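You operate a simulated robot arm through the tools that you are given. There is no shell and no other tool. Be economical: measure what you need, move in short steps, check, and stop when the job is done.

You are at the controls of a simulated robot arm. One attempt, no reset.

JOB
Mop up the glue that ran over on the mixing mat.
Fine: put the mix lid on the mix pot, stand the pot on the lid mat, mop the pool up with the cloth till none shows and drop the cloth into the soak tub.

Only the result counts: the job must be done as asked and must still hold three seconds after the hand-in. Knocking over, shifting, dropping, spilling or breaking anything else fails it. Lids that push on must go on centred and level and be pressed home; caps that screw on are set level and turned clockwise until they are tight. Flat cloth is picked up by pressing the open fingertips on it (5 to 10 N) and closing them slowly along it; thin cloth reads only 2 to 8 mm in the jaws.

ROBOT AND FRAMES
A 6-joint arm with a two-finger parallel gripper, fixed in place. Base frame: the origin is at the foot of the arm, x ahead of it, y to its left, z up; the work surface is at about z = 0.86. Units: m, rad, N and s.
With the tool pointing down near the work surface it reaches from about 0.16 to 0.74 m from the base axis. Its first joint turns from -2.897 to 2.897 rad. Payload 3.91 kg.
Tool frame: the origin (TCP) lies between the finger pads and is the grasp point; the fingertips stand 0.03 m ahead of it; z points along the fingers, y is the line along which they close. The gripper opens to 0.11 m. The fingers are 0.02 m wide and 0.01 m thick; the gripper's body (0.048 by 0.112 m) begins 0.055 m behind the TCP.
Orientation is that of the tool frame in the base frame, as a unit quaternion [w, x, y, z]. With the fingers straight down and closing along the base's y, the tool's x points along the base's -x, its y along +y and its z along -z.

CONTROLS
- The arm moves only by the tool step_arm. Its argument "series" is a list of rows, each an object (a shift or turn left out is 0, a gripper value left out holds the last) with "rot": the turn, a rotation vector about the base's x, y, z in rad, a list of three; "translation": the shift along the base's x, y, z in cm, a list of three; "fingers": the closure in counts, from 0 (fully open) to 255 (shut). In form: [{"rot": [rx, ry, rz], "translation": [dx, dy, dz], "fingers": fingers}, ...]. A call has 1 to 12 rows; each row is the pose to reach, as a shift and turn from the pose commanded when the call began. A row lasts 0.2 s, in which the tool goes at most 0.05 m and 0.15 rad; a call with a longer step from one row to the next is refused whole, and so is a gripper value outside its range. Where a pose cannot be reached the arm comes as near as it can. A force on the tool above 40 N (or 10 N above the force at the start of the call, whichever is more), or a blocked arm, ends the call early, and 0.2 s more pass. Each finger travels about 0.045 m/s and halts on what it meets, pressing with about 37 N; the grip force reading is that of the motor and also rises with nothing between the fingers. The clock runs only during rows and for 0.2 s after the last one: add rows that repeat a pose to give the fingers time. The reply holds the time, the measured pose of the TCP, the force on the tool along the base axes, the opening and the grip force, in the units named above and with some noise.
- Cameras (640 x 400 px; columns grow to the right, rows downward): "scene" is fixed at [0.3973, 0.5008, 1.4529]; the picture's right is [-0.80, 0.59, 0.00], its down [0.56, 0.75, -0.36] and it looks along [-0.21, -0.29, -0.93] (base axes); focal length 214 px, centre (320, 200). "wrist" rides on the gripper at [0.071, 0.022, -0.107] in the tool frame; the picture's right is [-0.29, 0.96, 0.00], its down [-0.76, -0.23, -0.61] and it looks along [-0.58, -0.18, 0.79] (tool axes); focal length 243 px, centre (320, 200). There is no depth. A picture from a camera that has moved, and an enlarged one, comes with that camera's place and axes in the base frame and with its lens.
- grab_frame(camera): a new picture of that camera. No time passes.
- raise_lower(by): slides the trunk up (or, below 0, down) by that many m; the arm rides with it, the base frame stays. It gives what a move gives, with no picture.
- zoom(camera, box): a new picture of the part [left, top, right, bottom] of that camera's present view, enlarged. No time passes.
- job_done(): hands the job in; it is judged then, once.

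Go step by step. Nothing tells you positions but the pictures and the camera data: compare them with the known pose of the tool, close in by small moves and look again before you grip or let go. The budget is 120 turns and 68 pictures, counting those below and the enlarged ones. Unless the task says otherwise, let go and move clear before handing in, and close with one line.

The tools are called after ">>>" as name(argument=value, ...) on one line, values as JSON. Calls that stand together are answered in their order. step_arm: Moves the arm, as the interface text tells. Its arguments: {"type":"object","properties":{"series":{"type":"array"}},"required":["series"]} The other tools are called the same way: raise_lower (by) slides the trunk up or down; grab_frame (camera) takes a picture; zoom (camera, box) takes an enlarged picture of a part of a camera's view; job_done () hands the job in.

At the start:

```text
time: 0.0
tcp_pos: [0.3561, 0.1763, 1.1717]
ee_rot: [0.0, 0.0, 1.0, 0.0]
wrist_force: [0.0, 0.1, 0.2]
finger_gap: 0.1101
gripper_force: 0.0
trunk travel left (down, up): [-0.5, 0.09]
```

scene: 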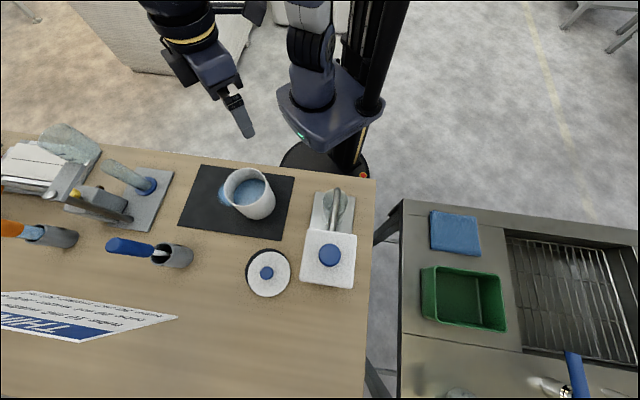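
wrist: 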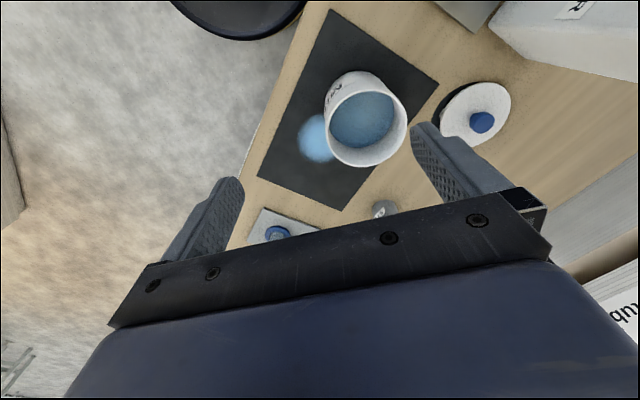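

I see the pot on a black mat with a blue pool beside it, a round lid, a square-lidded thing, and a blue cloth and a green tub on the right-hand bench. I'll enlarge those areas to read labels and get shapes.

>>> zoom(camera="scene", box=[170, 140, 378, 310])

>>> zoom(camera="scene", box=[380, 190, 640, 400])

>>> zoom(camera="wrist", box=[230, 0, 640, 250])

```text
2.35 times, centred on (274, 225) of scene
camera zoom: at [0.3973, 0.5008, 1.4529], right [-0.8, 0.59, 0.0], down [0.56, 0.75, -0.36], along [-0.21, -0.29, -0.93], focal length 505 px, centre (428, 141)
```

zoom: 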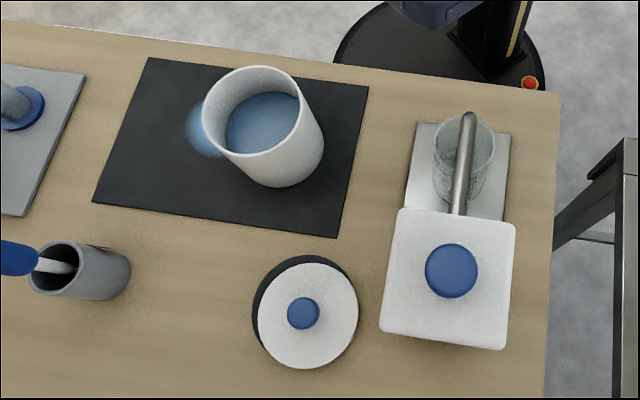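

```text
1.90 times, centred on (510, 295) of scene
camera zoom: at [0.3973, 0.5008, 1.4529], right [-0.8, 0.59, 0.0], down [0.56, 0.75, -0.36], along [-0.21, -0.29, -0.93], focal length 408 px, centre (-42, 19)
```

zoom: 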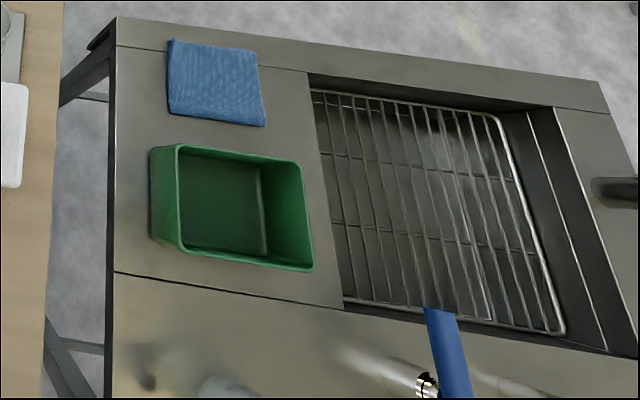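

```text
1.56 times, centred on (435, 125) of wrist
camera zoom: at [0.2846, 0.1977, 1.2785], right [0.29, 0.96, 0.0], down [0.76, -0.23, 0.61], along [0.58, -0.18, -0.79], focal length 379 px, centre (140, 317)
```

zoom: 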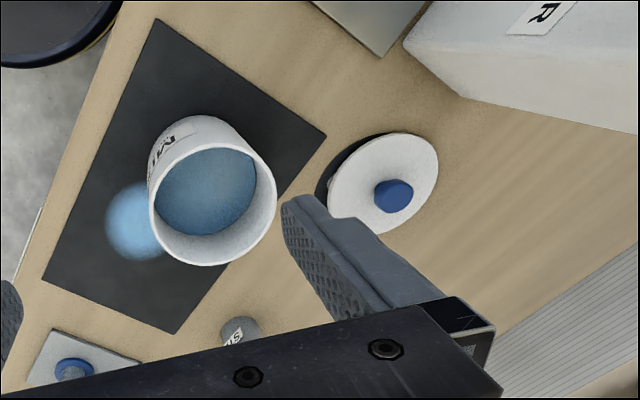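

The pot rim looks to be about (0.414, 0.221, 0.977) and 0.106 m across. The lid knob is about (0.492, 0.406, 0.897), with a tall square box beyond it. I'll move above the lid and look again.

>>> step_arm(series=[{"translation": [2.5, 4, -1.0]}, {"translation": [5, 8, -2]}, {"translation": [7.5, 12, -4]}, {"translation": [10, 16, -6]}, {"translation": [12, 19.5, -8]}, {"translation": [13.5, 22.9, -10]}, {"translation": [13.5, 22.9, -10]}])

>>> grab_frame(camera="wrist")

>>> grab_frame(camera="scene")

```text
refused: row 3 steps farther than a row can; nothing moved
```

```text
62 pictures are left
camera wrist: at [0.2846, 0.1977, 1.2785], right [0.29, 0.96, 0.0], down [0.76, -0.23, 0.61], along [0.58, -0.18, -0.79], focal length 243 px, centre (320, 200)
```

wrist: 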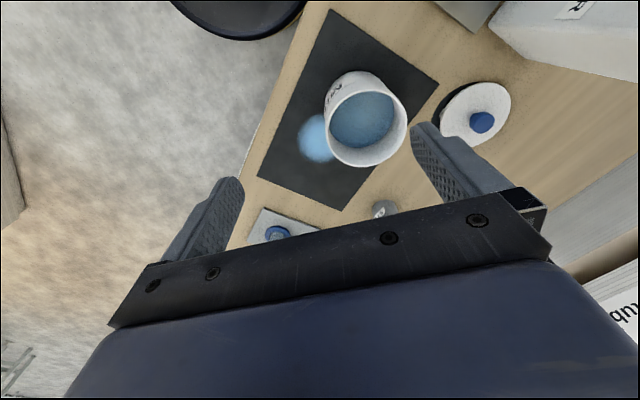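

```text
61 pictures are left
```

scene: 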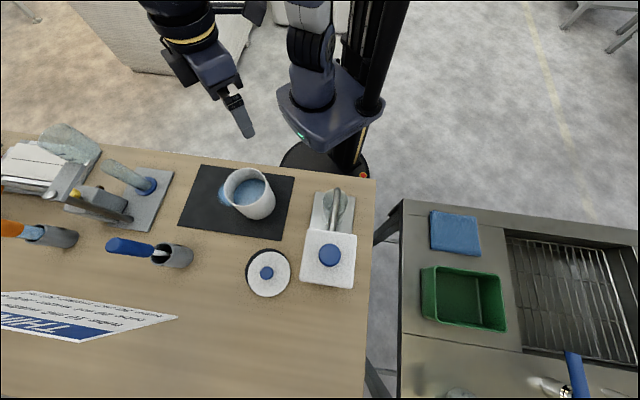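

The call was refused because row 3 was too long, so nothing moved. I'll use shorter steps.

>>> step_arm(series=[{"translation": [1.9, 3.2, -1.2]}, {"translation": [3.8, 6.5, -2.5]}, {"translation": [5.7, 9.8, -3.8]}, {"translation": [7.6, 13, -5]}, {"translation": [9.6, 16.3, -6.3]}, {"translation": [11.5, 19.6, -7.6]}, {"translation": [13.5, 22.9, -9]}, {"translation": [13.5, 22.9, -9]}])

>>> grab_frame(camera="wrist")

```text
time: 1.8
tcp_pos: [0.4946, 0.4035, 1.0814]
ee_rot: [0.0, 0.0, 1.0, 0.0]
wrist_force: [-0.2, -0.5, 0.4]
finger_gap: 0.1099
gripper_force: 0.0
trunk travel left (down, up): [-0.5, 0.09]
```

```text
60 pictures are left
camera wrist: at [0.4226, 0.4252, 1.1876], right [0.29, 0.96, 0.0], down [0.76, -0.23, 0.61], along [0.58, -0.18, -0.79], focal length 243 px, centre (320, 200)
```

wrist: 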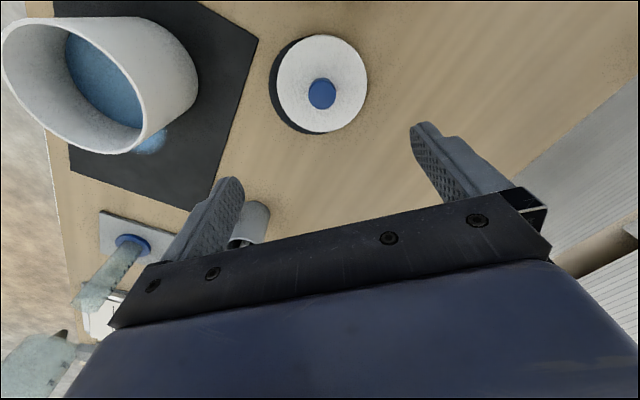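

The knob checks out at about (0.490, 0.405, 0.898). I'll centre on it, part-close the fingers and come down to just above knob height, then look.

>>> step_arm(series=[{"translation": [-0.4, 0.15, -4], "fingers": 90}, {"translation": [-0.4, 0.15, -8], "fingers": 90}, {"translation": [-0.4, 0.15, -12], "fingers": 90}, {"translation": [-0.4, 0.15, -14], "fingers": 90}, {"translation": [-0.4, 0.15, -14], "fingers": 90}])

>>> grab_frame(camera="wrist")

>>> zoom(camera="scene", box=[170, 140, 378, 310])

```text
time: 3.0
tcp_pos: [0.4885, 0.404, 0.9398]
ee_rot: [0.0, 0.0, 1.0, 0.001]
wrist_force: [-0.6, -1.0, -0.3]
finger_gap: 0.0712
gripper_force: 0.0
trunk travel left (down, up): [-0.5, 0.09]
```

```text
59 pictures are left
camera wrist: at [0.4168, 0.4257, 1.0466], right [0.29, 0.96, 0.0], down [0.76, -0.23, 0.61], along [0.58, -0.18, -0.79], focal length 243 px, centre (320, 200)
```

wrist: 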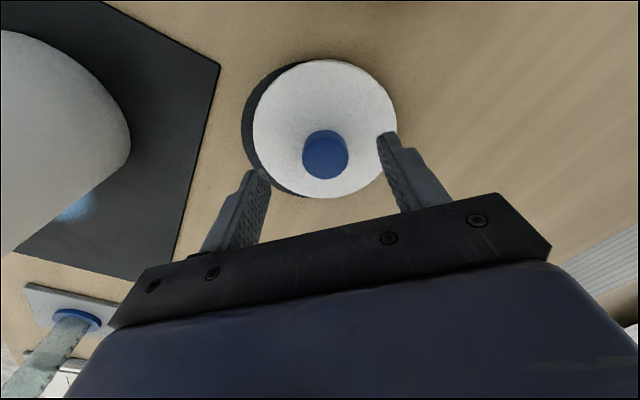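

```text
2.35 times, centred on (274, 225) of scene
camera zoom: at [0.3973, 0.5008, 1.4529], right [-0.8, 0.59, 0.0], down [0.56, 0.75, -0.36], along [-0.21, -0.29, -0.93], focal length 505 px, centre (428, 141)
```

zoom: 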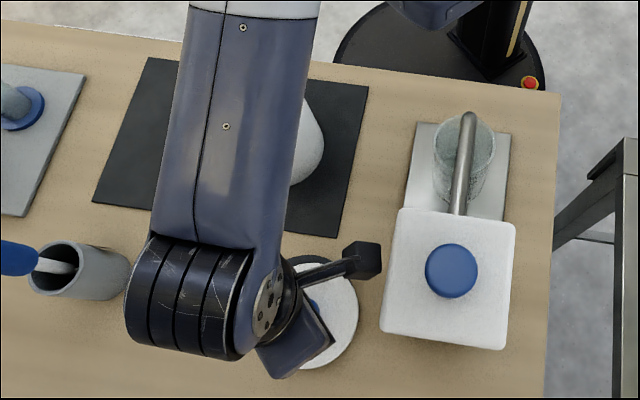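

I'll zoom on the knob before gripping it.

>>> zoom(camera="wrist", box=[220, 40, 440, 210])

```text
2.35 times, centred on (330, 125) of wrist
camera zoom: at [0.4168, 0.4257, 1.0466], right [0.29, 0.96, 0.0], down [0.76, -0.23, 0.61], along [0.58, -0.18, -0.79], focal length 571 px, centre (296, 376)
```

zoom: 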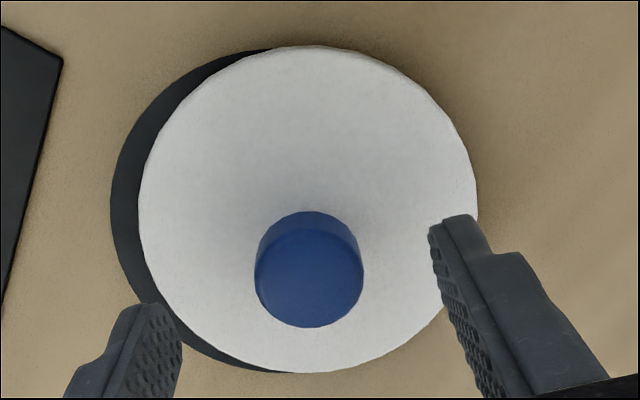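

The knob's top is about z 0.902 with its base on the lid at about 0.886, centred near x 0.490. I'll lower the tips to about 0.888 and close on the knob.

>>> step_arm(series=[{"translation": [0.2, -0.05, -1.2], "fingers": 90}, {"translation": [0.2, -0.05, -2.2], "fingers": 90}, {"translation": [0.2, -0.05, -2.2], "fingers": 130}, {"translation": [0.2, -0.05, -2.2], "fingers": 160}, {"translation": [0.2, -0.05, -2.2], "fingers": 200}, {"translation": [0.2, -0.05, -2.2], "fingers": 255}, {"translation": [0.2, -0.05, -2.2], "fingers": 255}, {"translation": [0.2, -0.05, -2.2], "fingers": 255}])

>>> grab_frame(camera="wrist")

```text
time: 4.8
tcp_pos: [0.4896, 0.4045, 0.9175]
ee_rot: [0.0, 0.0, 1.0, 0.0]
wrist_force: [-0.1, -0.4, 1.0]
finger_gap: 0.0299
gripper_force: 37.6
trunk travel left (down, up): [-0.5, 0.09]
```

```text
56 pictures are left
camera wrist: at [0.4178, 0.4269, 1.0254], right [0.29, 0.96, 0.0], down [0.76, -0.23, 0.61], along [0.58, -0.18, -0.79], focal length 243 px, centre (320, 200)
```

wrist: 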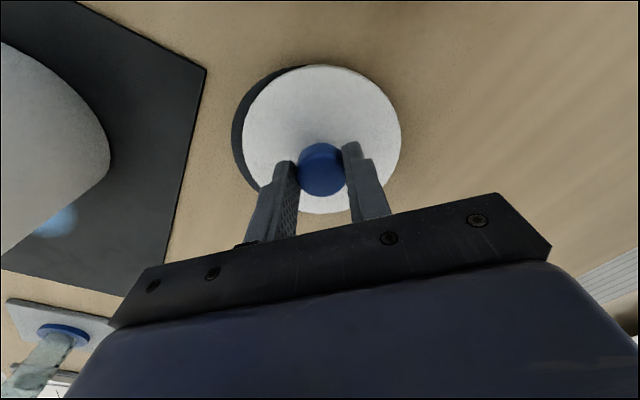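

The knob is gripped, with a 30 mm gap. I'll lift straight up and look at the lid underside and the mat.

>>> step_arm(series=[{"translation": [0, 0, 2]}, {"translation": [0, 0, 6]}, {"translation": [0, 0, 10]}, {"translation": [0, 0, 14]}, {"translation": [0, 0, 18]}, {"translation": [0, 0, 18]}])

>>> grab_frame(camera="wrist")

>>> zoom(camera="scene", box=[170, 140, 378, 310])

```text
time: 6.2
tcp_pos: [0.4905, 0.4065, 1.0986]
ee_rot: [0.0, 0.0, 1.0, -0.001]
wrist_force: [-0.4, 0.5, -0.5]
finger_gap: 0.0301
gripper_force: 36.7
trunk travel left (down, up): [-0.5, 0.09]
```

```text
55 pictures are left
camera wrist: at [0.4185, 0.4285, 1.2059], right [0.29, 0.96, 0.0], down [0.76, -0.23, 0.61], along [0.58, -0.18, -0.79], focal length 243 px, centre (320, 200)
```

wrist: 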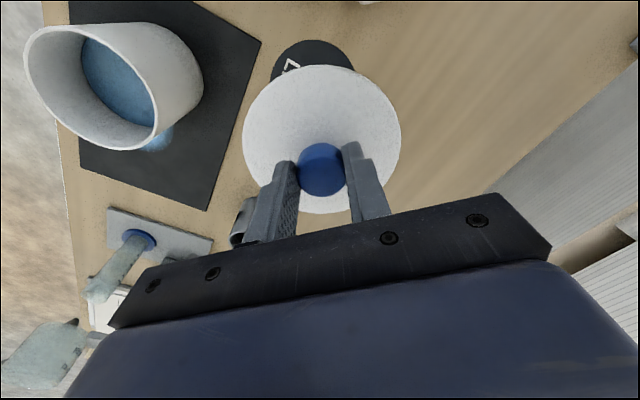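

```text
2.35 times, centred on (274, 225) of scene
camera zoom: at [0.3973, 0.5008, 1.4529], right [-0.8, 0.59, 0.0], down [0.56, 0.75, -0.36], along [-0.21, -0.29, -0.93], focal length 505 px, centre (428, 141)
```

zoom: 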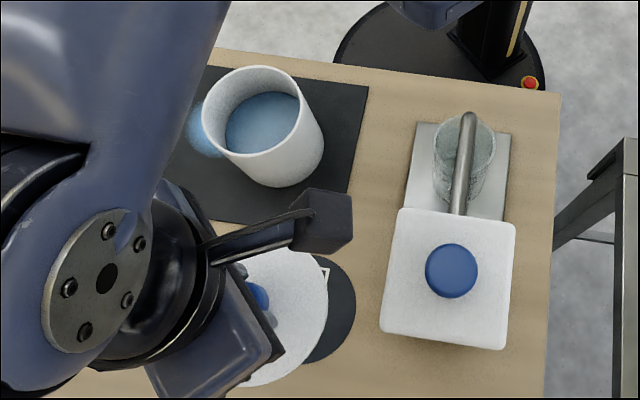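

The lid is held. Next I'll measure the pot rim, knob and mat more closely with zooms from both cameras.

>>> zoom(camera="wrist", box=[10, 10, 270, 172])

>>> zoom(camera="scene", box=[210, 150, 290, 210])

>>> zoom(camera="wrist", box=[220, 30, 420, 220])

```text
2.46 times, centred on (140, 91) of wrist
camera zoom: at [0.4185, 0.4285, 1.2059], right [0.29, 0.96, 0.0], down [0.76, -0.23, 0.61], along [0.58, -0.18, -0.79], focal length 597 px, centre (763, 468)
```

zoom: 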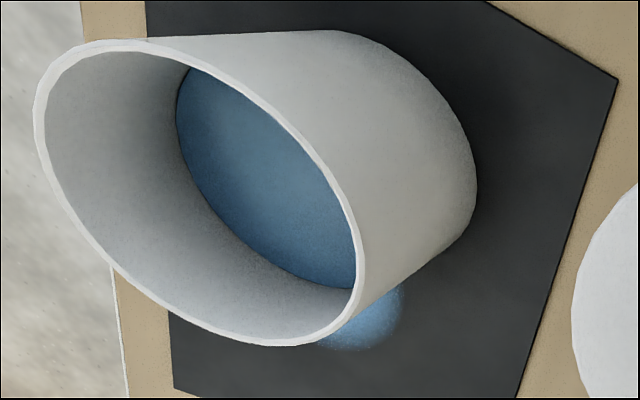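

```text
6.67 times, centred on (250, 180) of scene
camera zoom: at [0.3973, 0.5008, 1.4529], right [-0.8, 0.59, 0.0], down [0.56, 0.75, -0.36], along [-0.21, -0.29, -0.93], focal length 1430 px, centre (787, 333)
```

zoom: 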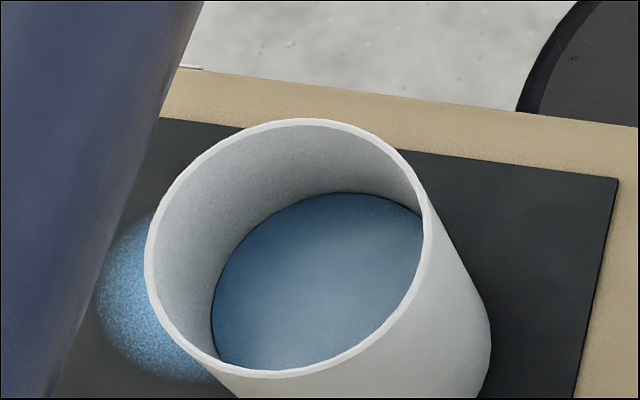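

```text
2.11 times, centred on (320, 125) of wrist
camera zoom: at [0.4185, 0.4285, 1.2059], right [0.29, 0.96, 0.0], down [0.76, -0.23, 0.61], along [0.58, -0.18, -0.79], focal length 511 px, centre (320, 358)
```

zoom: 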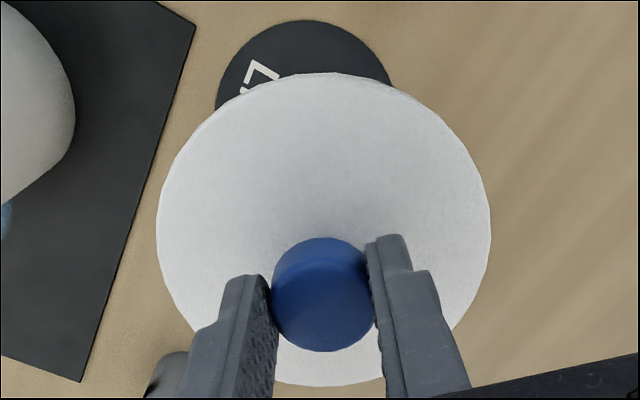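

The pot rim centre works out at about (0.415, 0.217, 0.975) with radius 0.052. The lid hangs almost exactly under the TCP, so I'll move over the pot at the same height.

>>> step_arm(series=[{"translation": [-1.5, -4, 0]}, {"translation": [-3, -8, 0]}, {"translation": [-4.7, -12, 0]}, {"translation": [-6.2, -16, 0]}, {"translation": [-7.5, -18.9, 0]}, {"translation": [-7.5, -18.9, -3]}, {"translation": [-7.5, -18.9, -4]}, {"translation": [-7.5, -18.9, -4]}])

>>> grab_frame(camera="wrist")

>>> grab_frame(camera="scene")

```text
time: 8.0
tcp_pos: [0.4167, 0.2183, 1.0578]
ee_rot: [0.0, 0.0, 1.0, 0.001]
wrist_force: [0.0, 0.0, -1.1]
finger_gap: 0.03
gripper_force: 36.5
trunk travel left (down, up): [-0.5, 0.09]
```

```text
50 pictures are left
camera wrist: at [0.3448, 0.2401, 1.1655], right [0.29, 0.96, 0.0], down [0.76, -0.23, 0.61], along [0.58, -0.18, -0.79], focal length 243 px, centre (320, 200)
```

wrist: 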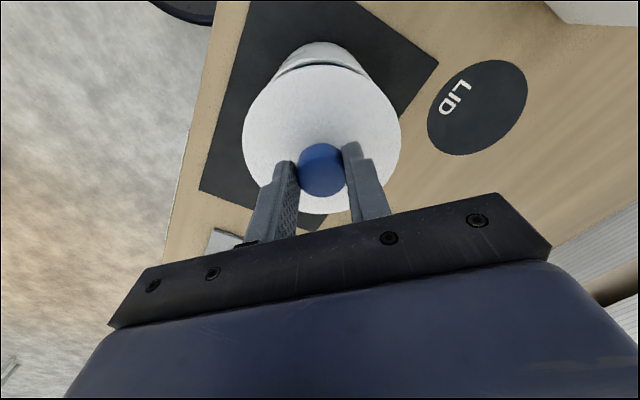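

```text
49 pictures are left
```

scene: 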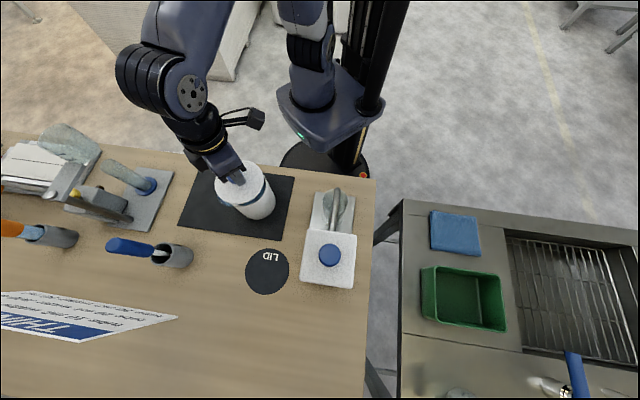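

>>> zoom(camera="wrist", box=[225, 30, 415, 150])

>>> zoom(camera="scene", box=[200, 150, 296, 230])

```text
3.33 times, centred on (320, 90) of wrist
camera zoom: at [0.3448, 0.2401, 1.1655], right [0.29, 0.96, 0.0], down [0.76, -0.23, 0.61], along [0.58, -0.18, -0.79], focal length 809 px, centre (320, 567)
```

zoom: 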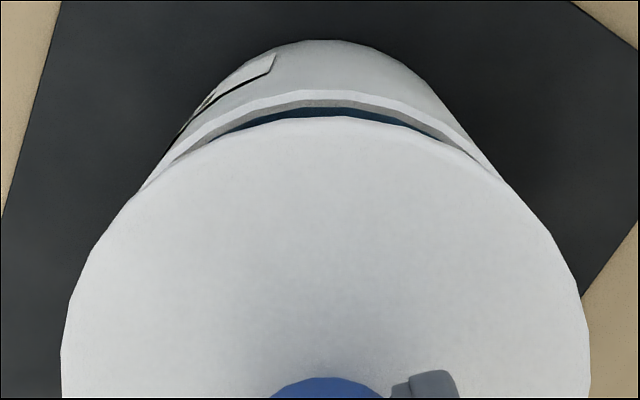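

```text
5.00 times, centred on (248, 190) of scene
camera zoom: at [0.3973, 0.5008, 1.4529], right [-0.8, 0.59, 0.0], down [0.56, 0.75, -0.36], along [-0.21, -0.29, -0.93], focal length 1072 px, centre (680, 250)
```

zoom: 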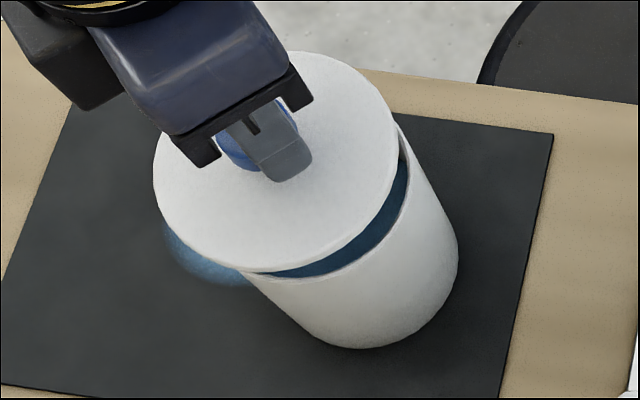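

>>> zoom(camera="wrist", box=[260, 38, 380, 98])

```text
5.33 times, centred on (320, 68) of wrist
camera zoom: at [0.3448, 0.2401, 1.1655], right [0.29, 0.96, 0.0], down [0.76, -0.23, 0.61], along [0.58, -0.18, -0.79], focal length 1294 px, centre (320, 904)
```

zoom: 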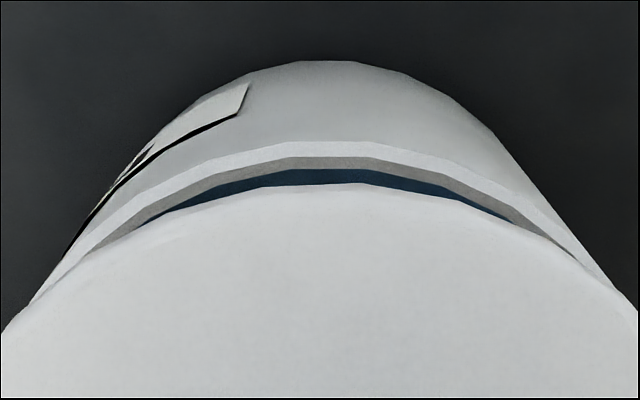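

The lid lines up in y and is about 2.5 mm too far in +x. I'll correct that and lower to just above the rim.

>>> step_arm(series=[{"translation": [-0.25, 0, -1]}, {"translation": [-0.25, 0, -1.8]}, {"translation": [-0.25, 0, -1.8]}])

>>> zoom(camera="wrist", box=[230, 30, 410, 150])

>>> zoom(camera="scene", box=[200, 150, 296, 230])

```text
time: 8.8
tcp_pos: [0.4141, 0.2173, 1.0408]
ee_rot: [0.0, 0.001, 1.0, 0.0]
wrist_force: [0.6, -0.1, -1.1]
finger_gap: 0.03
gripper_force: 36.8
trunk travel left (down, up): [-0.5, 0.09]
```

```text
3.33 times, centred on (320, 90) of wrist
camera zoom: at [0.3411, 0.2393, 1.1477], right [0.29, 0.96, 0.0], down [0.76, -0.23, 0.61], along [0.58, -0.18, -0.79], focal length 809 px, centre (320, 567)
```

zoom: 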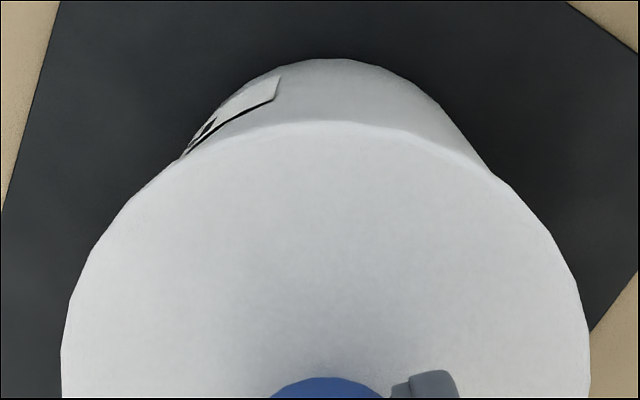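

```text
5.00 times, centred on (248, 190) of scene
camera zoom: at [0.3973, 0.5008, 1.4529], right [-0.8, 0.59, 0.0], down [0.56, 0.75, -0.36], along [-0.21, -0.29, -0.93], focal length 1072 px, centre (680, 250)
```

zoom: 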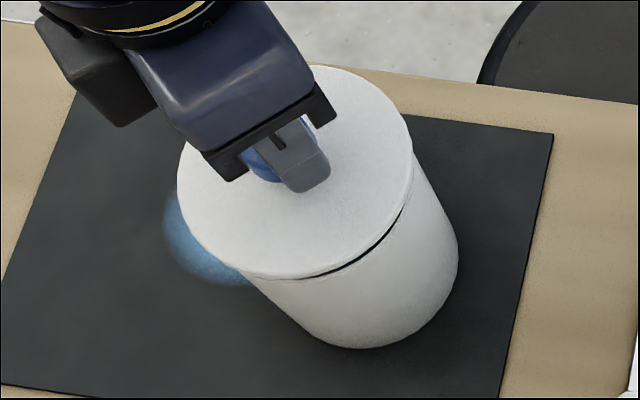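

The lid is well aligned with a thin dark gap left. I'll lower in small steps until there is contact force.

>>> step_arm(series=[{"translation": [0, 0, -0.3]}, {"translation": [0, 0, -0.6]}, {"translation": [0, 0, -0.9]}, {"translation": [0, 0, -1.1]}])

```text
time: 9.8
tcp_pos: [0.4123, 0.2181, 1.0307]
ee_rot: [0.001, 0.0, 1.0, 0.0]
wrist_force: [-0.8, 6.3, 7.3]
finger_gap: 0.03
gripper_force: 36.7
trunk travel left (down, up): [-0.5, 0.09]
```

There is contact with a +y side push. I'll look before pressing.

>>> zoom(camera="scene", box=[200, 150, 296, 230])

>>> zoom(camera="wrist", box=[230, 30, 410, 150])

```text
5.00 times, centred on (248, 190) of scene
camera zoom: at [0.3973, 0.5008, 1.4529], right [-0.8, 0.59, 0.0], down [0.56, 0.75, -0.36], along [-0.21, -0.29, -0.93], focal length 1072 px, centre (680, 250)
```

zoom: 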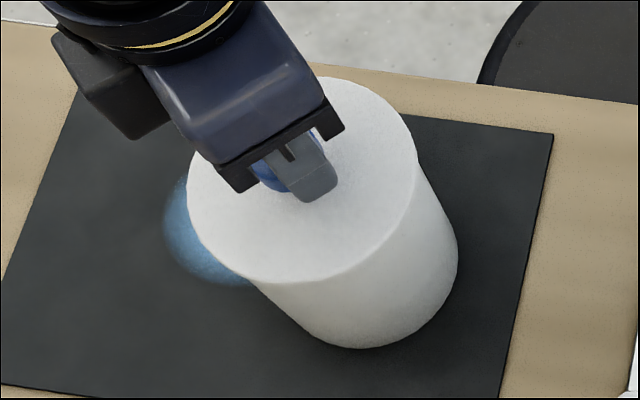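

```text
3.33 times, centred on (320, 90) of wrist
camera zoom: at [0.341, 0.2394, 1.1376], right [0.29, 0.96, 0.0], down [0.76, -0.23, 0.61], along [0.58, -0.17, -0.79], focal length 809 px, centre (320, 567)
```

zoom: 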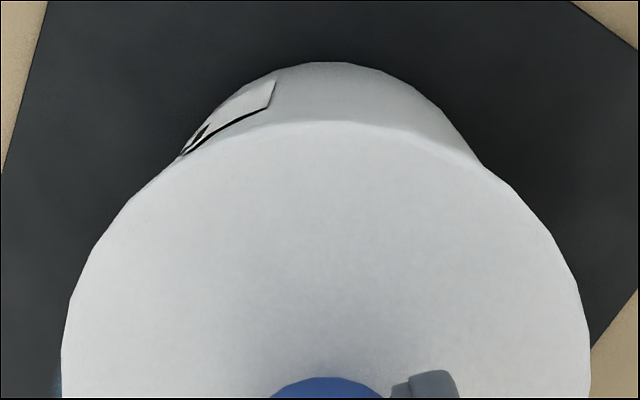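

The pot has not moved and the lid is on the rim. I'll ease it 0.8 mm in +y and press down in small steps.

>>> step_arm(series=[{"translation": [0, 0.08, 0]}, {"translation": [0, 0.1, -0.15]}, {"translation": [0, 0.1, -0.3]}])

```text
time: 10.6
tcp_pos: [0.4137, 0.219, 1.029]
ee_rot: [0.003, 0.001, 1.0, 0.002]
wrist_force: [5.6, 5.2, 31.3]
finger_gap: 0.03
gripper_force: 36.9
trunk travel left (down, up): [-0.5, 0.09]
```

>>> step_arm(series=[{"translation": [0.1, 0.08, 0.1]}, {"translation": [0.1, 0.08, 0]}, {"translation": [0.1, 0.08, -0.1]}])

>>> zoom(camera="scene", box=[200, 150, 296, 230])

```text
time: 11.4
tcp_pos: [0.4135, 0.2189, 1.0295]
ee_rot: [0.003, 0.0, 1.0, 0.0]
wrist_force: [2.0, 4.9, 35.3]
finger_gap: 0.0305
gripper_force: 37.3
trunk travel left (down, up): [-0.5, 0.09]
```

```text
5.00 times, centred on (248, 190) of scene
camera zoom: at [0.3973, 0.5008, 1.4529], right [-0.8, 0.59, 0.0], down [0.56, 0.75, -0.36], along [-0.21, -0.29, -0.93], focal length 1072 px, centre (680, 250)
```

zoom: 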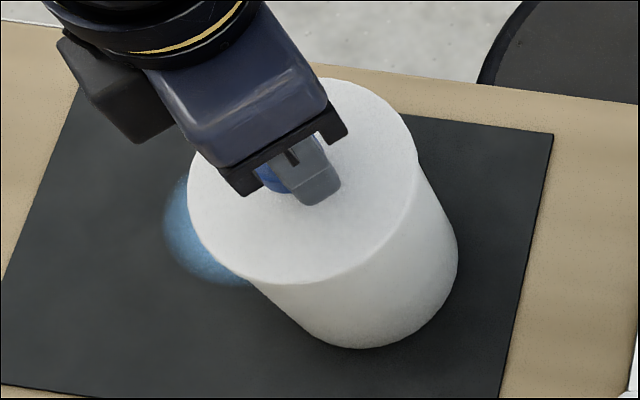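

>>> zoom(camera="wrist", box=[220, 30, 420, 220])

>>> zoom(camera="scene", box=[218, 160, 282, 200])

```text
2.11 times, centred on (320, 125) of wrist
camera zoom: at [0.3407, 0.2399, 1.1347], right [0.29, 0.96, 0.0], down [0.76, -0.23, 0.61], along [0.58, -0.17, -0.79], focal length 511 px, centre (320, 358)
```

zoom: 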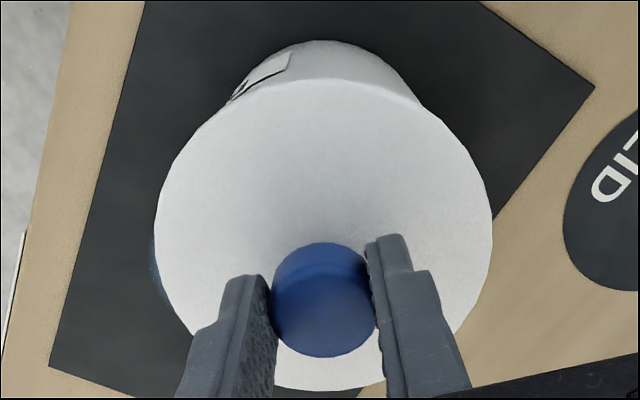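

```text
10.00 times, centred on (250, 180) of scene
camera zoom: at [0.3973, 0.5008, 1.4529], right [-0.8, 0.59, 0.0], down [0.56, 0.75, -0.36], along [-0.21, -0.29, -0.93], focal length 2145 px, centre (1020, 400)
```

zoom: 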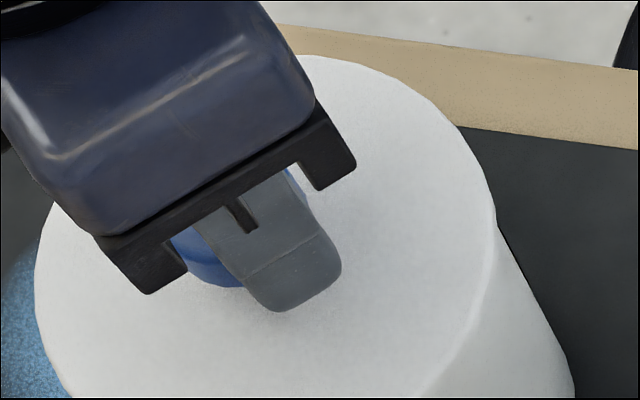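

The knob has slipped up about 2 mm in the fingers, so the tips should soon bear on the lid itself. I'll press on while still holding it centred.

>>> step_arm(series=[{"translation": [0, 0.05, -0.15]}, {"translation": [0, 0.05, -0.3]}, {"translation": [0, 0.05, -0.5]}])

```text
time: 12.2
tcp_pos: [0.4117, 0.2181, 1.0219]
ee_rot: [0.001, 0.0, 1.0, 0.0]
wrist_force: [2.9, -2.6, 37.9]
finger_gap: 0.0302
gripper_force: 36.6
trunk travel left (down, up): [-0.5, 0.09]
```

It went down about 7 mm. I'll keep pressing.

>>> step_arm(series=[{"translation": [0, 0, -0.15]}, {"translation": [0, 0, -0.3]}, {"translation": [0, 0, -0.45]}])

>>> zoom(camera="scene", box=[200, 150, 296, 230])

>>> zoom(camera="wrist", box=[220, 30, 420, 220])

```text
time: 13.0
tcp_pos: [0.4124, 0.2183, 1.0176]
ee_rot: [0.001, 0.0, 1.0, 0.0]
wrist_force: [-0.6, -5.0, 36.4]
finger_gap: 0.0302
gripper_force: 37.2
trunk travel left (down, up): [-0.5, 0.09]
```

```text
5.00 times, centred on (248, 190) of scene
camera zoom: at [0.3973, 0.5008, 1.4529], right [-0.8, 0.59, 0.0], down [0.56, 0.75, -0.36], along [-0.21, -0.29, -0.93], focal length 1072 px, centre (680, 250)
```

zoom: 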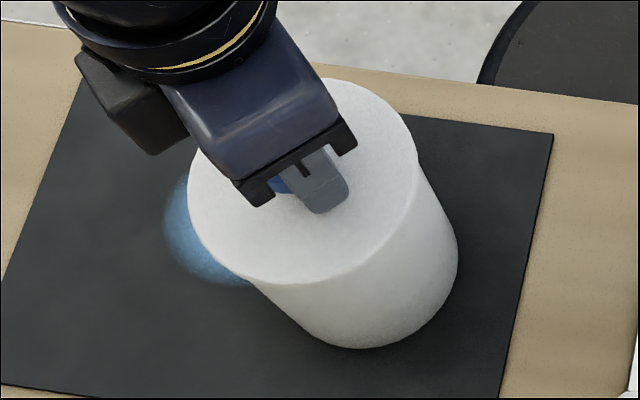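

```text
2.11 times, centred on (320, 125) of wrist
camera zoom: at [0.34, 0.2402, 1.1243], right [0.29, 0.96, 0.0], down [0.76, -0.23, 0.61], along [0.58, -0.18, -0.79], focal length 511 px, centre (320, 358)
```

zoom: 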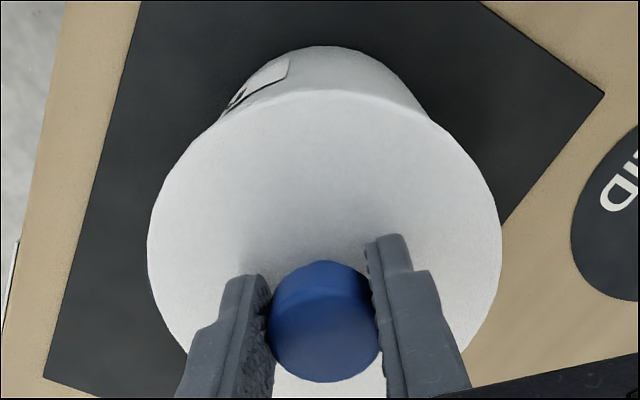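

The lid stays put and only the fingers slid on the knob. I'll release, back up and look at the seam.

>>> step_arm(series=[{"translation": [0, 0, 0.6], "fingers": 255}, {"translation": [0, 0, 0.6], "fingers": 180}, {"translation": [0, 0, 0.6], "fingers": 120}, {"translation": [0, 0, 0.6], "fingers": 80}, {"translation": [0, 0, 4], "fingers": 80}, {"translation": [0, 0, 8], "fingers": 80}, {"translation": [-4, 0, 10], "fingers": 80}, {"translation": [-8, 0, 10], "fingers": 80}, {"translation": [-8, 0, 10], "fingers": 80}])

>>> zoom(camera="scene", box=[200, 150, 296, 230])

>>> grab_frame(camera="wrist")

```text
time: 15.0
tcp_pos: [0.3308, 0.2168, 1.1187]
ee_rot: [0.0, -0.001, 1.0, 0.0]
wrist_force: [-0.4, 0.0, -0.3]
finger_gap: 0.0753
gripper_force: 0.1
trunk travel left (down, up): [-0.5, 0.09]
```

```text
5.00 times, centred on (248, 190) of scene
camera zoom: at [0.3973, 0.5008, 1.4529], right [-0.8, 0.59, 0.0], down [0.56, 0.75, -0.36], along [-0.21, -0.29, -0.93], focal length 1072 px, centre (680, 250)
```

zoom: 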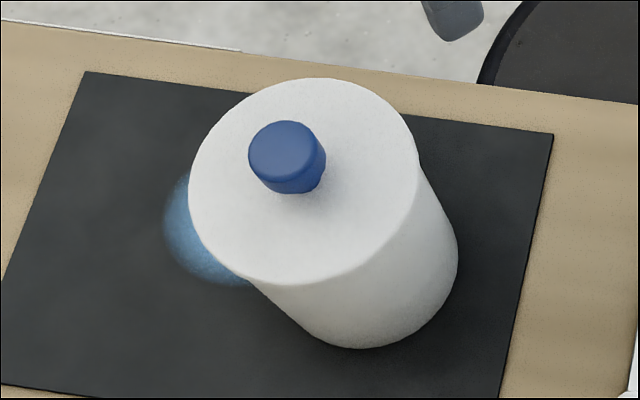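

```text
35 pictures are left
camera wrist: at [0.2592, 0.2395, 1.2243], right [0.29, 0.96, 0.0], down [0.76, -0.23, 0.61], along [0.58, -0.18, -0.79], focal length 243 px, centre (320, 200)
```

wrist: 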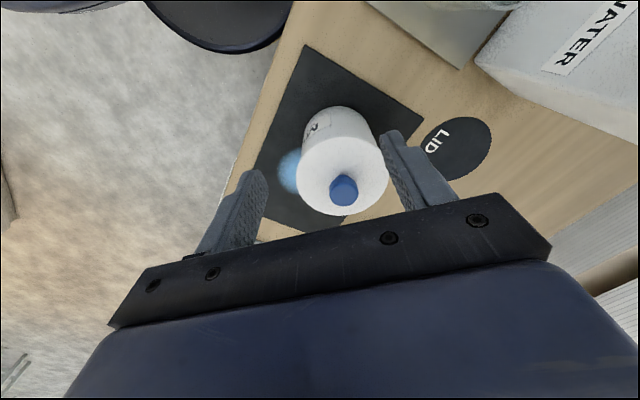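

The seam looks closed. To be sure it's home, I'll press straight down on the knob top with closed fingers.

>>> step_arm(series=[{"translation": [4, 0, 0], "fingers": 255}, {"translation": [8, 0, 0], "fingers": 255}, {"translation": [8, 0, -3], "fingers": 255}, {"translation": [8, 0, -6], "fingers": 255}, {"translation": [8, 0, -6.5], "fingers": 255}, {"translation": [8, 0, -7], "fingers": 255}, {"translation": [8, 0, -7.3], "fingers": 255}, {"translation": [8, 0, -7.6], "fingers": 255}, {"translation": [8, 0, -7.9], "fingers": 255}, {"translation": [8, 0, -8.2], "fingers": 255}, {"translation": [8, 0, -8.5], "fingers": 255}])

```text
time: 17.0
tcp_pos: [0.4146, 0.2199, 1.0439]
ee_rot: [0.006, 0.0, 1.0, 0.002]
wrist_force: [-2.1, -3.6, 18.0]
finger_gap: 0.0001
gripper_force: 37.2
trunk travel left (down, up): [-0.5, 0.09]
stopped in row 10: the force on the tool passed its limit (the readings are from after the stop); the commanded pose is now the measured one
```

>>> step_arm(series=[{"translation": [0, 0, -0.15]}, {"translation": [0, 0, -0.3]}, {"translation": [0, 0, -0.35]}])

```text
time: 17.6
tcp_pos: [0.4136, 0.2199, 1.0444]
ee_rot: [0.007, -0.001, 1.0, 0.004]
wrist_force: [-8.8, -4.4, 19.7]
finger_gap: 0.0
gripper_force: 37.1
trunk travel left (down, up): [-0.5, 0.09]
stopped in row 2: the force on the tool passed its limit (the readings are from after the stop); the commanded pose is now the measured one
```

The lid doesn't move under 40 N. I'll back off and look closely at the seam.

>>> step_arm(series=[{"translation": [0, 0, 4]}, {"translation": [-4, 0, 6]}, {"translation": [-8, 0, 8]}, {"translation": [-12, 0, 8]}, {"translation": [-16, 0, 8]}, {"translation": [-16, 0, 8]}])

>>> zoom(camera="scene", box=[216, 186, 280, 226])

>>> zoom(camera="wrist", box=[240, 120, 420, 240])

```text
time: 19.0
tcp_pos: [0.2534, 0.2238, 1.1219]
ee_rot: [0.007, 0.0, 1.0, 0.004]
wrist_force: [-0.3, -0.5, -1.4]
finger_gap: 0.0002
gripper_force: 37.1
trunk travel left (down, up): [-0.5, 0.09]
```

```text
10.00 times, centred on (248, 206) of scene
camera zoom: at [0.3973, 0.5008, 1.4529], right [-0.8, 0.59, 0.0], down [0.56, 0.75, -0.36], along [-0.21, -0.29, -0.93], focal length 2145 px, centre (1040, 140)
```

zoom: 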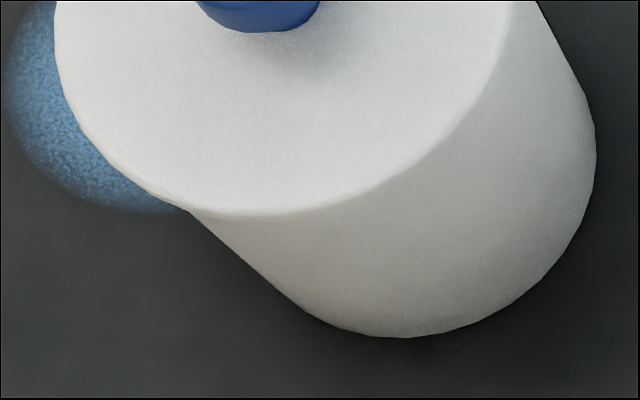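

```text
3.33 times, centred on (330, 180) of wrist
camera zoom: at [0.1799, 0.2456, 1.2284], right [0.29, 0.96, 0.01], down [0.75, -0.23, 0.62], along [0.59, -0.17, -0.79], focal length 809 px, centre (287, 267)
```

zoom: 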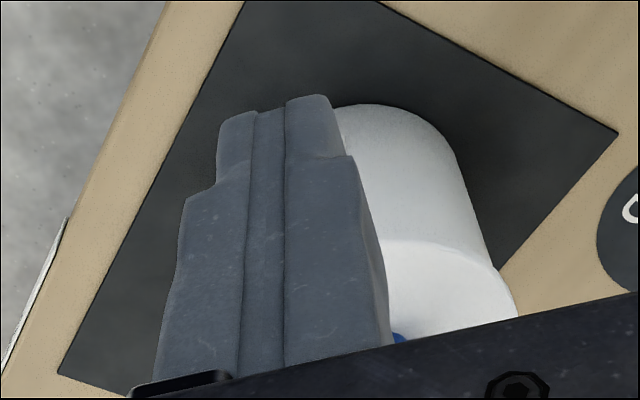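

The lid sits flush with only its thin edge proud, so it's home. The lid is about 0.110 m wide, so the pot has to be gripped from the side below the lid. I'll move to the clear space on the −y side and level the tool first.

>>> step_arm(series=[{"translation": [3, -2.9, 0], "rot": [-0.008, 0.014, 0]}, {"translation": [6.2, -5.8, 0], "rot": [-0.008, 0.014, 0], "fingers": 0}, {"translation": [9.4, -8.6, 0], "rot": [-0.008, 0.014, 0]}, {"translation": [12.6, -11.5, 0], "rot": [-0.008, 0.014, 0]}, {"translation": [15.7, -14.4, 0], "rot": [-0.008, 0.014, 0]}, {"translation": [15.7, -14.4, 0], "rot": [-0.008, 0.014, 0]}])

>>> step_arm(series=[{"rot": [0, 0, -0.14], "translation": [0, -1, 0]}, {"rot": [0, 0, -0.28], "translation": [0, -2, 0]}, {"rot": [0, 0, -0.42], "translation": [0, -3, 0]}, {"rot": [0, 0, -0.56], "translation": [0, -4, 0]}, {"rot": [0, 0, -0.7], "translation": [0, -5, 0]}, {"rot": [0, 0, -0.84], "translation": [0, -5, 0]}, {"rot": [0, 0, -0.98], "translation": [0, -5, 0]}, {"rot": [0, 0, -1.12], "translation": [0, -5, 0]}, {"rot": [0, 0, -1.26], "translation": [0, -5, 0]}, {"rot": [0, 0, -1.4], "translation": [0, -5, 0]}, {"rot": [0, 0, -1.5], "translation": [0, -5, 0]}, {"rot": [0, 0, -1.571], "translation": [0, -5, 0]}])

```text
time: 20.4
tcp_pos: [0.411, 0.0774, 1.1197]
ee_rot: [-0.001, 0.0, 1.0, -0.001]
wrist_force: [0.2, 0.7, 0.4]
finger_gap: 0.1047
gripper_force: 0.0
trunk travel left (down, up): [-0.5, 0.09]
```

```text
time: 23.0
tcp_pos: [0.4125, 0.025, 1.1221]
ee_rot: [-0.001, 0.707, 0.707, -0.001]
wrist_force: [0.4, -1.3, 1.1]
finger_gap: 0.1098
gripper_force: 0.1
trunk travel left (down, up): [-0.5, 0.09]
```

Yaw is done. Next I'll pitch the tool to horizontal, pointing +y with the camera on top.

>>> step_arm(series=[{"rot": [0.14, 0, 0]}, {"rot": [0.28, 0, 0]}, {"rot": [0.42, 0, 0]}, {"rot": [0.56, 0, 0]}, {"rot": [0.7, 0, 0]}, {"rot": [0.84, 0, 0]}, {"rot": [0.98, 0, 0]}, {"rot": [1.12, 0, 0]}, {"rot": [1.26, 0, 0]}, {"rot": [1.4, 0, 0]}, {"rot": [1.5, 0, 0]}, {"rot": [1.571, 0, 0]}])

>>> grab_frame(camera="scene")

>>> grab_frame(camera="wrist")

```text
time: 25.6
tcp_pos: [0.4141, 0.0269, 1.1226]
ee_rot: [0.501, -0.499, -0.5, -0.5]
wrist_force: [-0.4, 0.6, 1.0]
finger_gap: 0.1098
gripper_force: 0.1
trunk travel left (down, up): [-0.5, 0.09]
```

```text
32 pictures are left
```

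scene: 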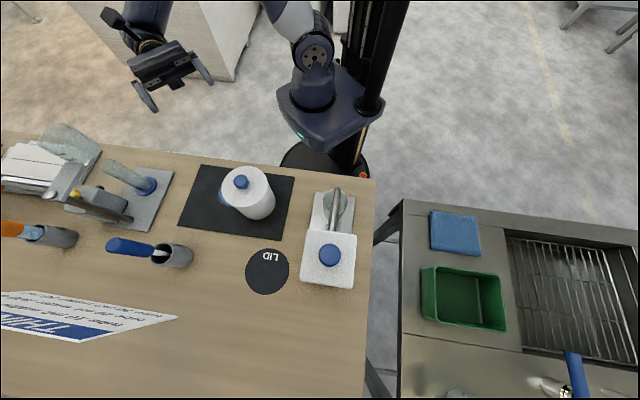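

```text
31 pictures are left
camera wrist: at [0.4338, -0.0803, 1.1932], right [0.96, 0.0, -0.29], down [-0.23, -0.61, -0.76], along [-0.18, 0.8, -0.58], focal length 243 px, centre (320, 200)
```

wrist: 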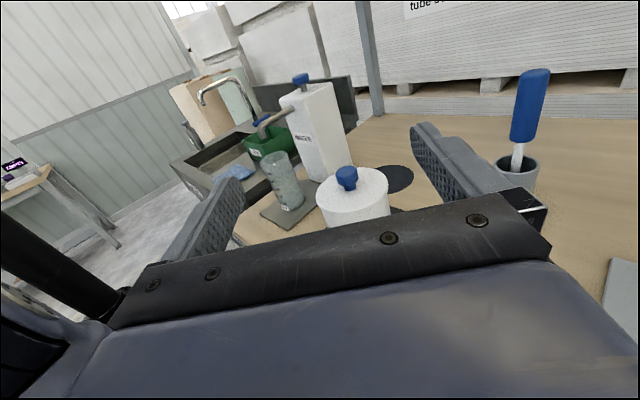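

The tool is horizontal and clear. I'll lower to z≈0.945 off the table edge, then advance a bit and check alignment with the pot.

>>> step_arm(series=[{"translation": [0.1, 0, -4]}, {"translation": [0.1, 0, -8]}, {"translation": [0.1, 0, -12]}, {"translation": [0.1, 0, -16]}, {"translation": [0.1, 0, -17.7]}, {"translation": [0.1, 3, -17.7]}, {"translation": [0.1, 6, -17.7]}, {"translation": [0.1, 6, -17.7]}])

>>> grab_frame(camera="wrist")

>>> zoom(camera="scene", box=[170, 110, 330, 210])

```text
time: 27.4
tcp_pos: [0.4132, 0.087, 0.9449]
ee_rot: [0.5, -0.5, -0.5, -0.5]
wrist_force: [0.4, 0.0, 0.8]
finger_gap: 0.1101
gripper_force: 0.1
trunk travel left (down, up): [-0.5, 0.09]
```

```text
30 pictures are left
camera wrist: at [0.4342, -0.0207, 1.0156], right [0.96, 0.0, -0.29], down [-0.23, -0.61, -0.76], along [-0.18, 0.79, -0.58], focal length 243 px, centre (320, 200)
```

wrist: 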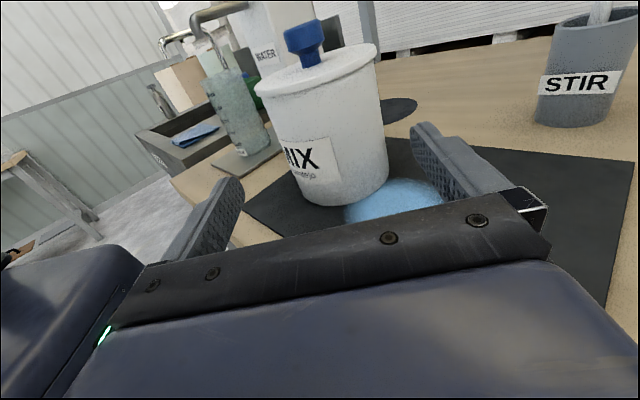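

```text
4.00 times, centred on (250, 160) of scene
camera zoom: at [0.3973, 0.5008, 1.4529], right [-0.8, 0.59, 0.0], down [0.56, 0.75, -0.36], along [-0.21, -0.29, -0.93], focal length 858 px, centre (600, 360)
```

zoom: 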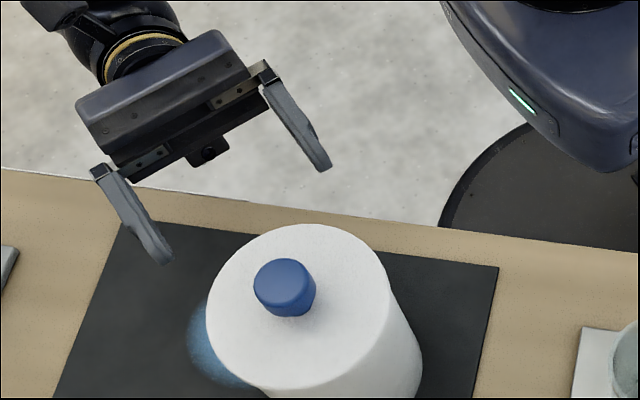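

From the wrist view the pot axis looks about 3.5 mm to +x of the finger mid-plane. I'll correct that and advance part way to straddle the near side, then check the gaps.

>>> step_arm(series=[{"translation": [0.35, 2.5, 0]}, {"translation": [0.35, 5, 0]}, {"translation": [0.35, 7.5, 0]}, {"translation": [0.35, 7.5, 0]}])

>>> grab_frame(camera="wrist")

>>> zoom(camera="scene", box=[202, 150, 282, 200])

```text
time: 28.4
tcp_pos: [0.4168, 0.1595, 0.9458]
ee_rot: [-0.5, 0.499, 0.501, 0.499]
wrist_force: [-0.5, -0.1, -0.8]
finger_gap: 0.11
gripper_force: 0.0
trunk travel left (down, up): [-0.5, 0.09]
```

```text
28 pictures are left
camera wrist: at [0.437, 0.0523, 1.0166], right [0.96, 0.0, -0.29], down [-0.23, -0.61, -0.76], along [-0.18, 0.79, -0.58], focal length 243 px, centre (320, 200)
```

wrist: 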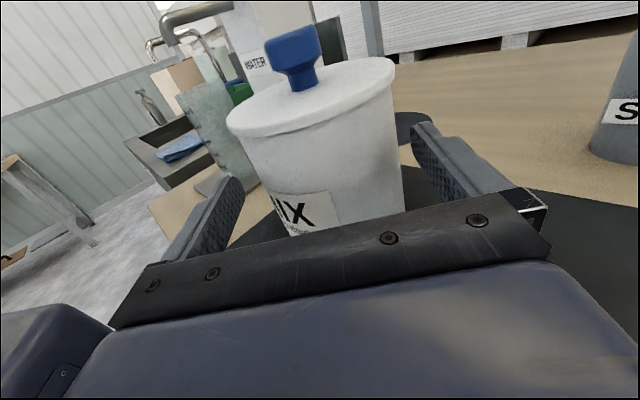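

```text
8.00 times, centred on (242, 175) of scene
camera zoom: at [0.3973, 0.5008, 1.4529], right [-0.8, 0.59, 0.0], down [0.56, 0.75, -0.36], along [-0.21, -0.29, -0.93], focal length 1716 px, centre (944, 400)
```

zoom: 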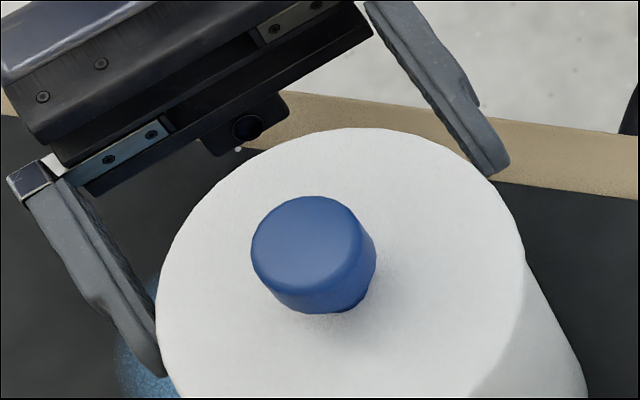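

Pot still looks about 1.5–2 mm to +x of centre. I'll nudge and advance in stages, watching the side force.

>>> step_arm(series=[{"translation": [0.17, 0, 0]}, {"translation": [0.17, 1, 0]}, {"translation": [0.17, 2, 0]}, {"translation": [0.17, 2.7, 0]}])

>>> zoom(camera="scene", box=[202, 150, 282, 200])

>>> zoom(camera="wrist", box=[200, 40, 440, 240])

```text
time: 29.4
tcp_pos: [0.4188, 0.1888, 0.9452]
ee_rot: [0.501, -0.499, -0.5, -0.499]
wrist_force: [0.1, 0.4, -0.8]
finger_gap: 0.1101
gripper_force: 0.0
trunk travel left (down, up): [-0.5, 0.09]
```

```text
8.00 times, centred on (242, 175) of scene
camera zoom: at [0.3973, 0.5008, 1.4529], right [-0.8, 0.59, 0.0], down [0.56, 0.75, -0.36], along [-0.21, -0.29, -0.93], focal length 1716 px, centre (944, 400)
```

zoom: 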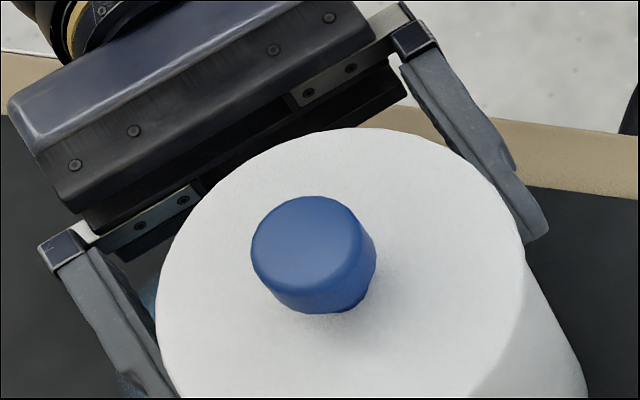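

```text
2.00 times, centred on (320, 140) of wrist
camera zoom: at [0.4399, 0.0813, 1.0169], right [0.96, 0.0, -0.29], down [-0.23, -0.61, -0.76], along [-0.18, 0.79, -0.58], focal length 485 px, centre (320, 320)
```

zoom: 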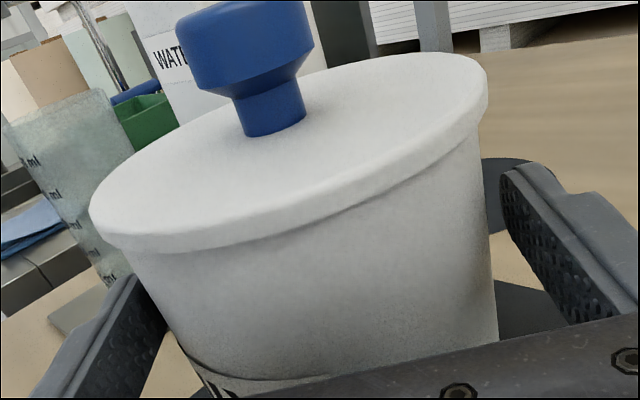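

Both finger gaps look nearly equal and there is no force. I'll advance the last 2 cm, then close.

>>> step_arm(series=[{"translation": [-0.05, 0.7, 0]}, {"translation": [-0.05, 1.4, 0]}, {"translation": [-0.05, 2.0, 0]}, {"translation": [-0.05, 2.0, 0], "fingers": 40}, {"translation": [-0.05, 2.0, 0], "fingers": 80}, {"translation": [-0.05, 2.0, 0], "fingers": 120}, {"translation": [-0.05, 2.0, 0], "fingers": 120}])

```text
time: 31.0
tcp_pos: [0.417, 0.2103, 0.9439]
ee_rot: [0.5, -0.5, -0.5, -0.5]
wrist_force: [0.1, 1.5, -0.7]
finger_gap: 0.1021
gripper_force: 36.6
trunk travel left (down, up): [-0.5, 0.09]
```

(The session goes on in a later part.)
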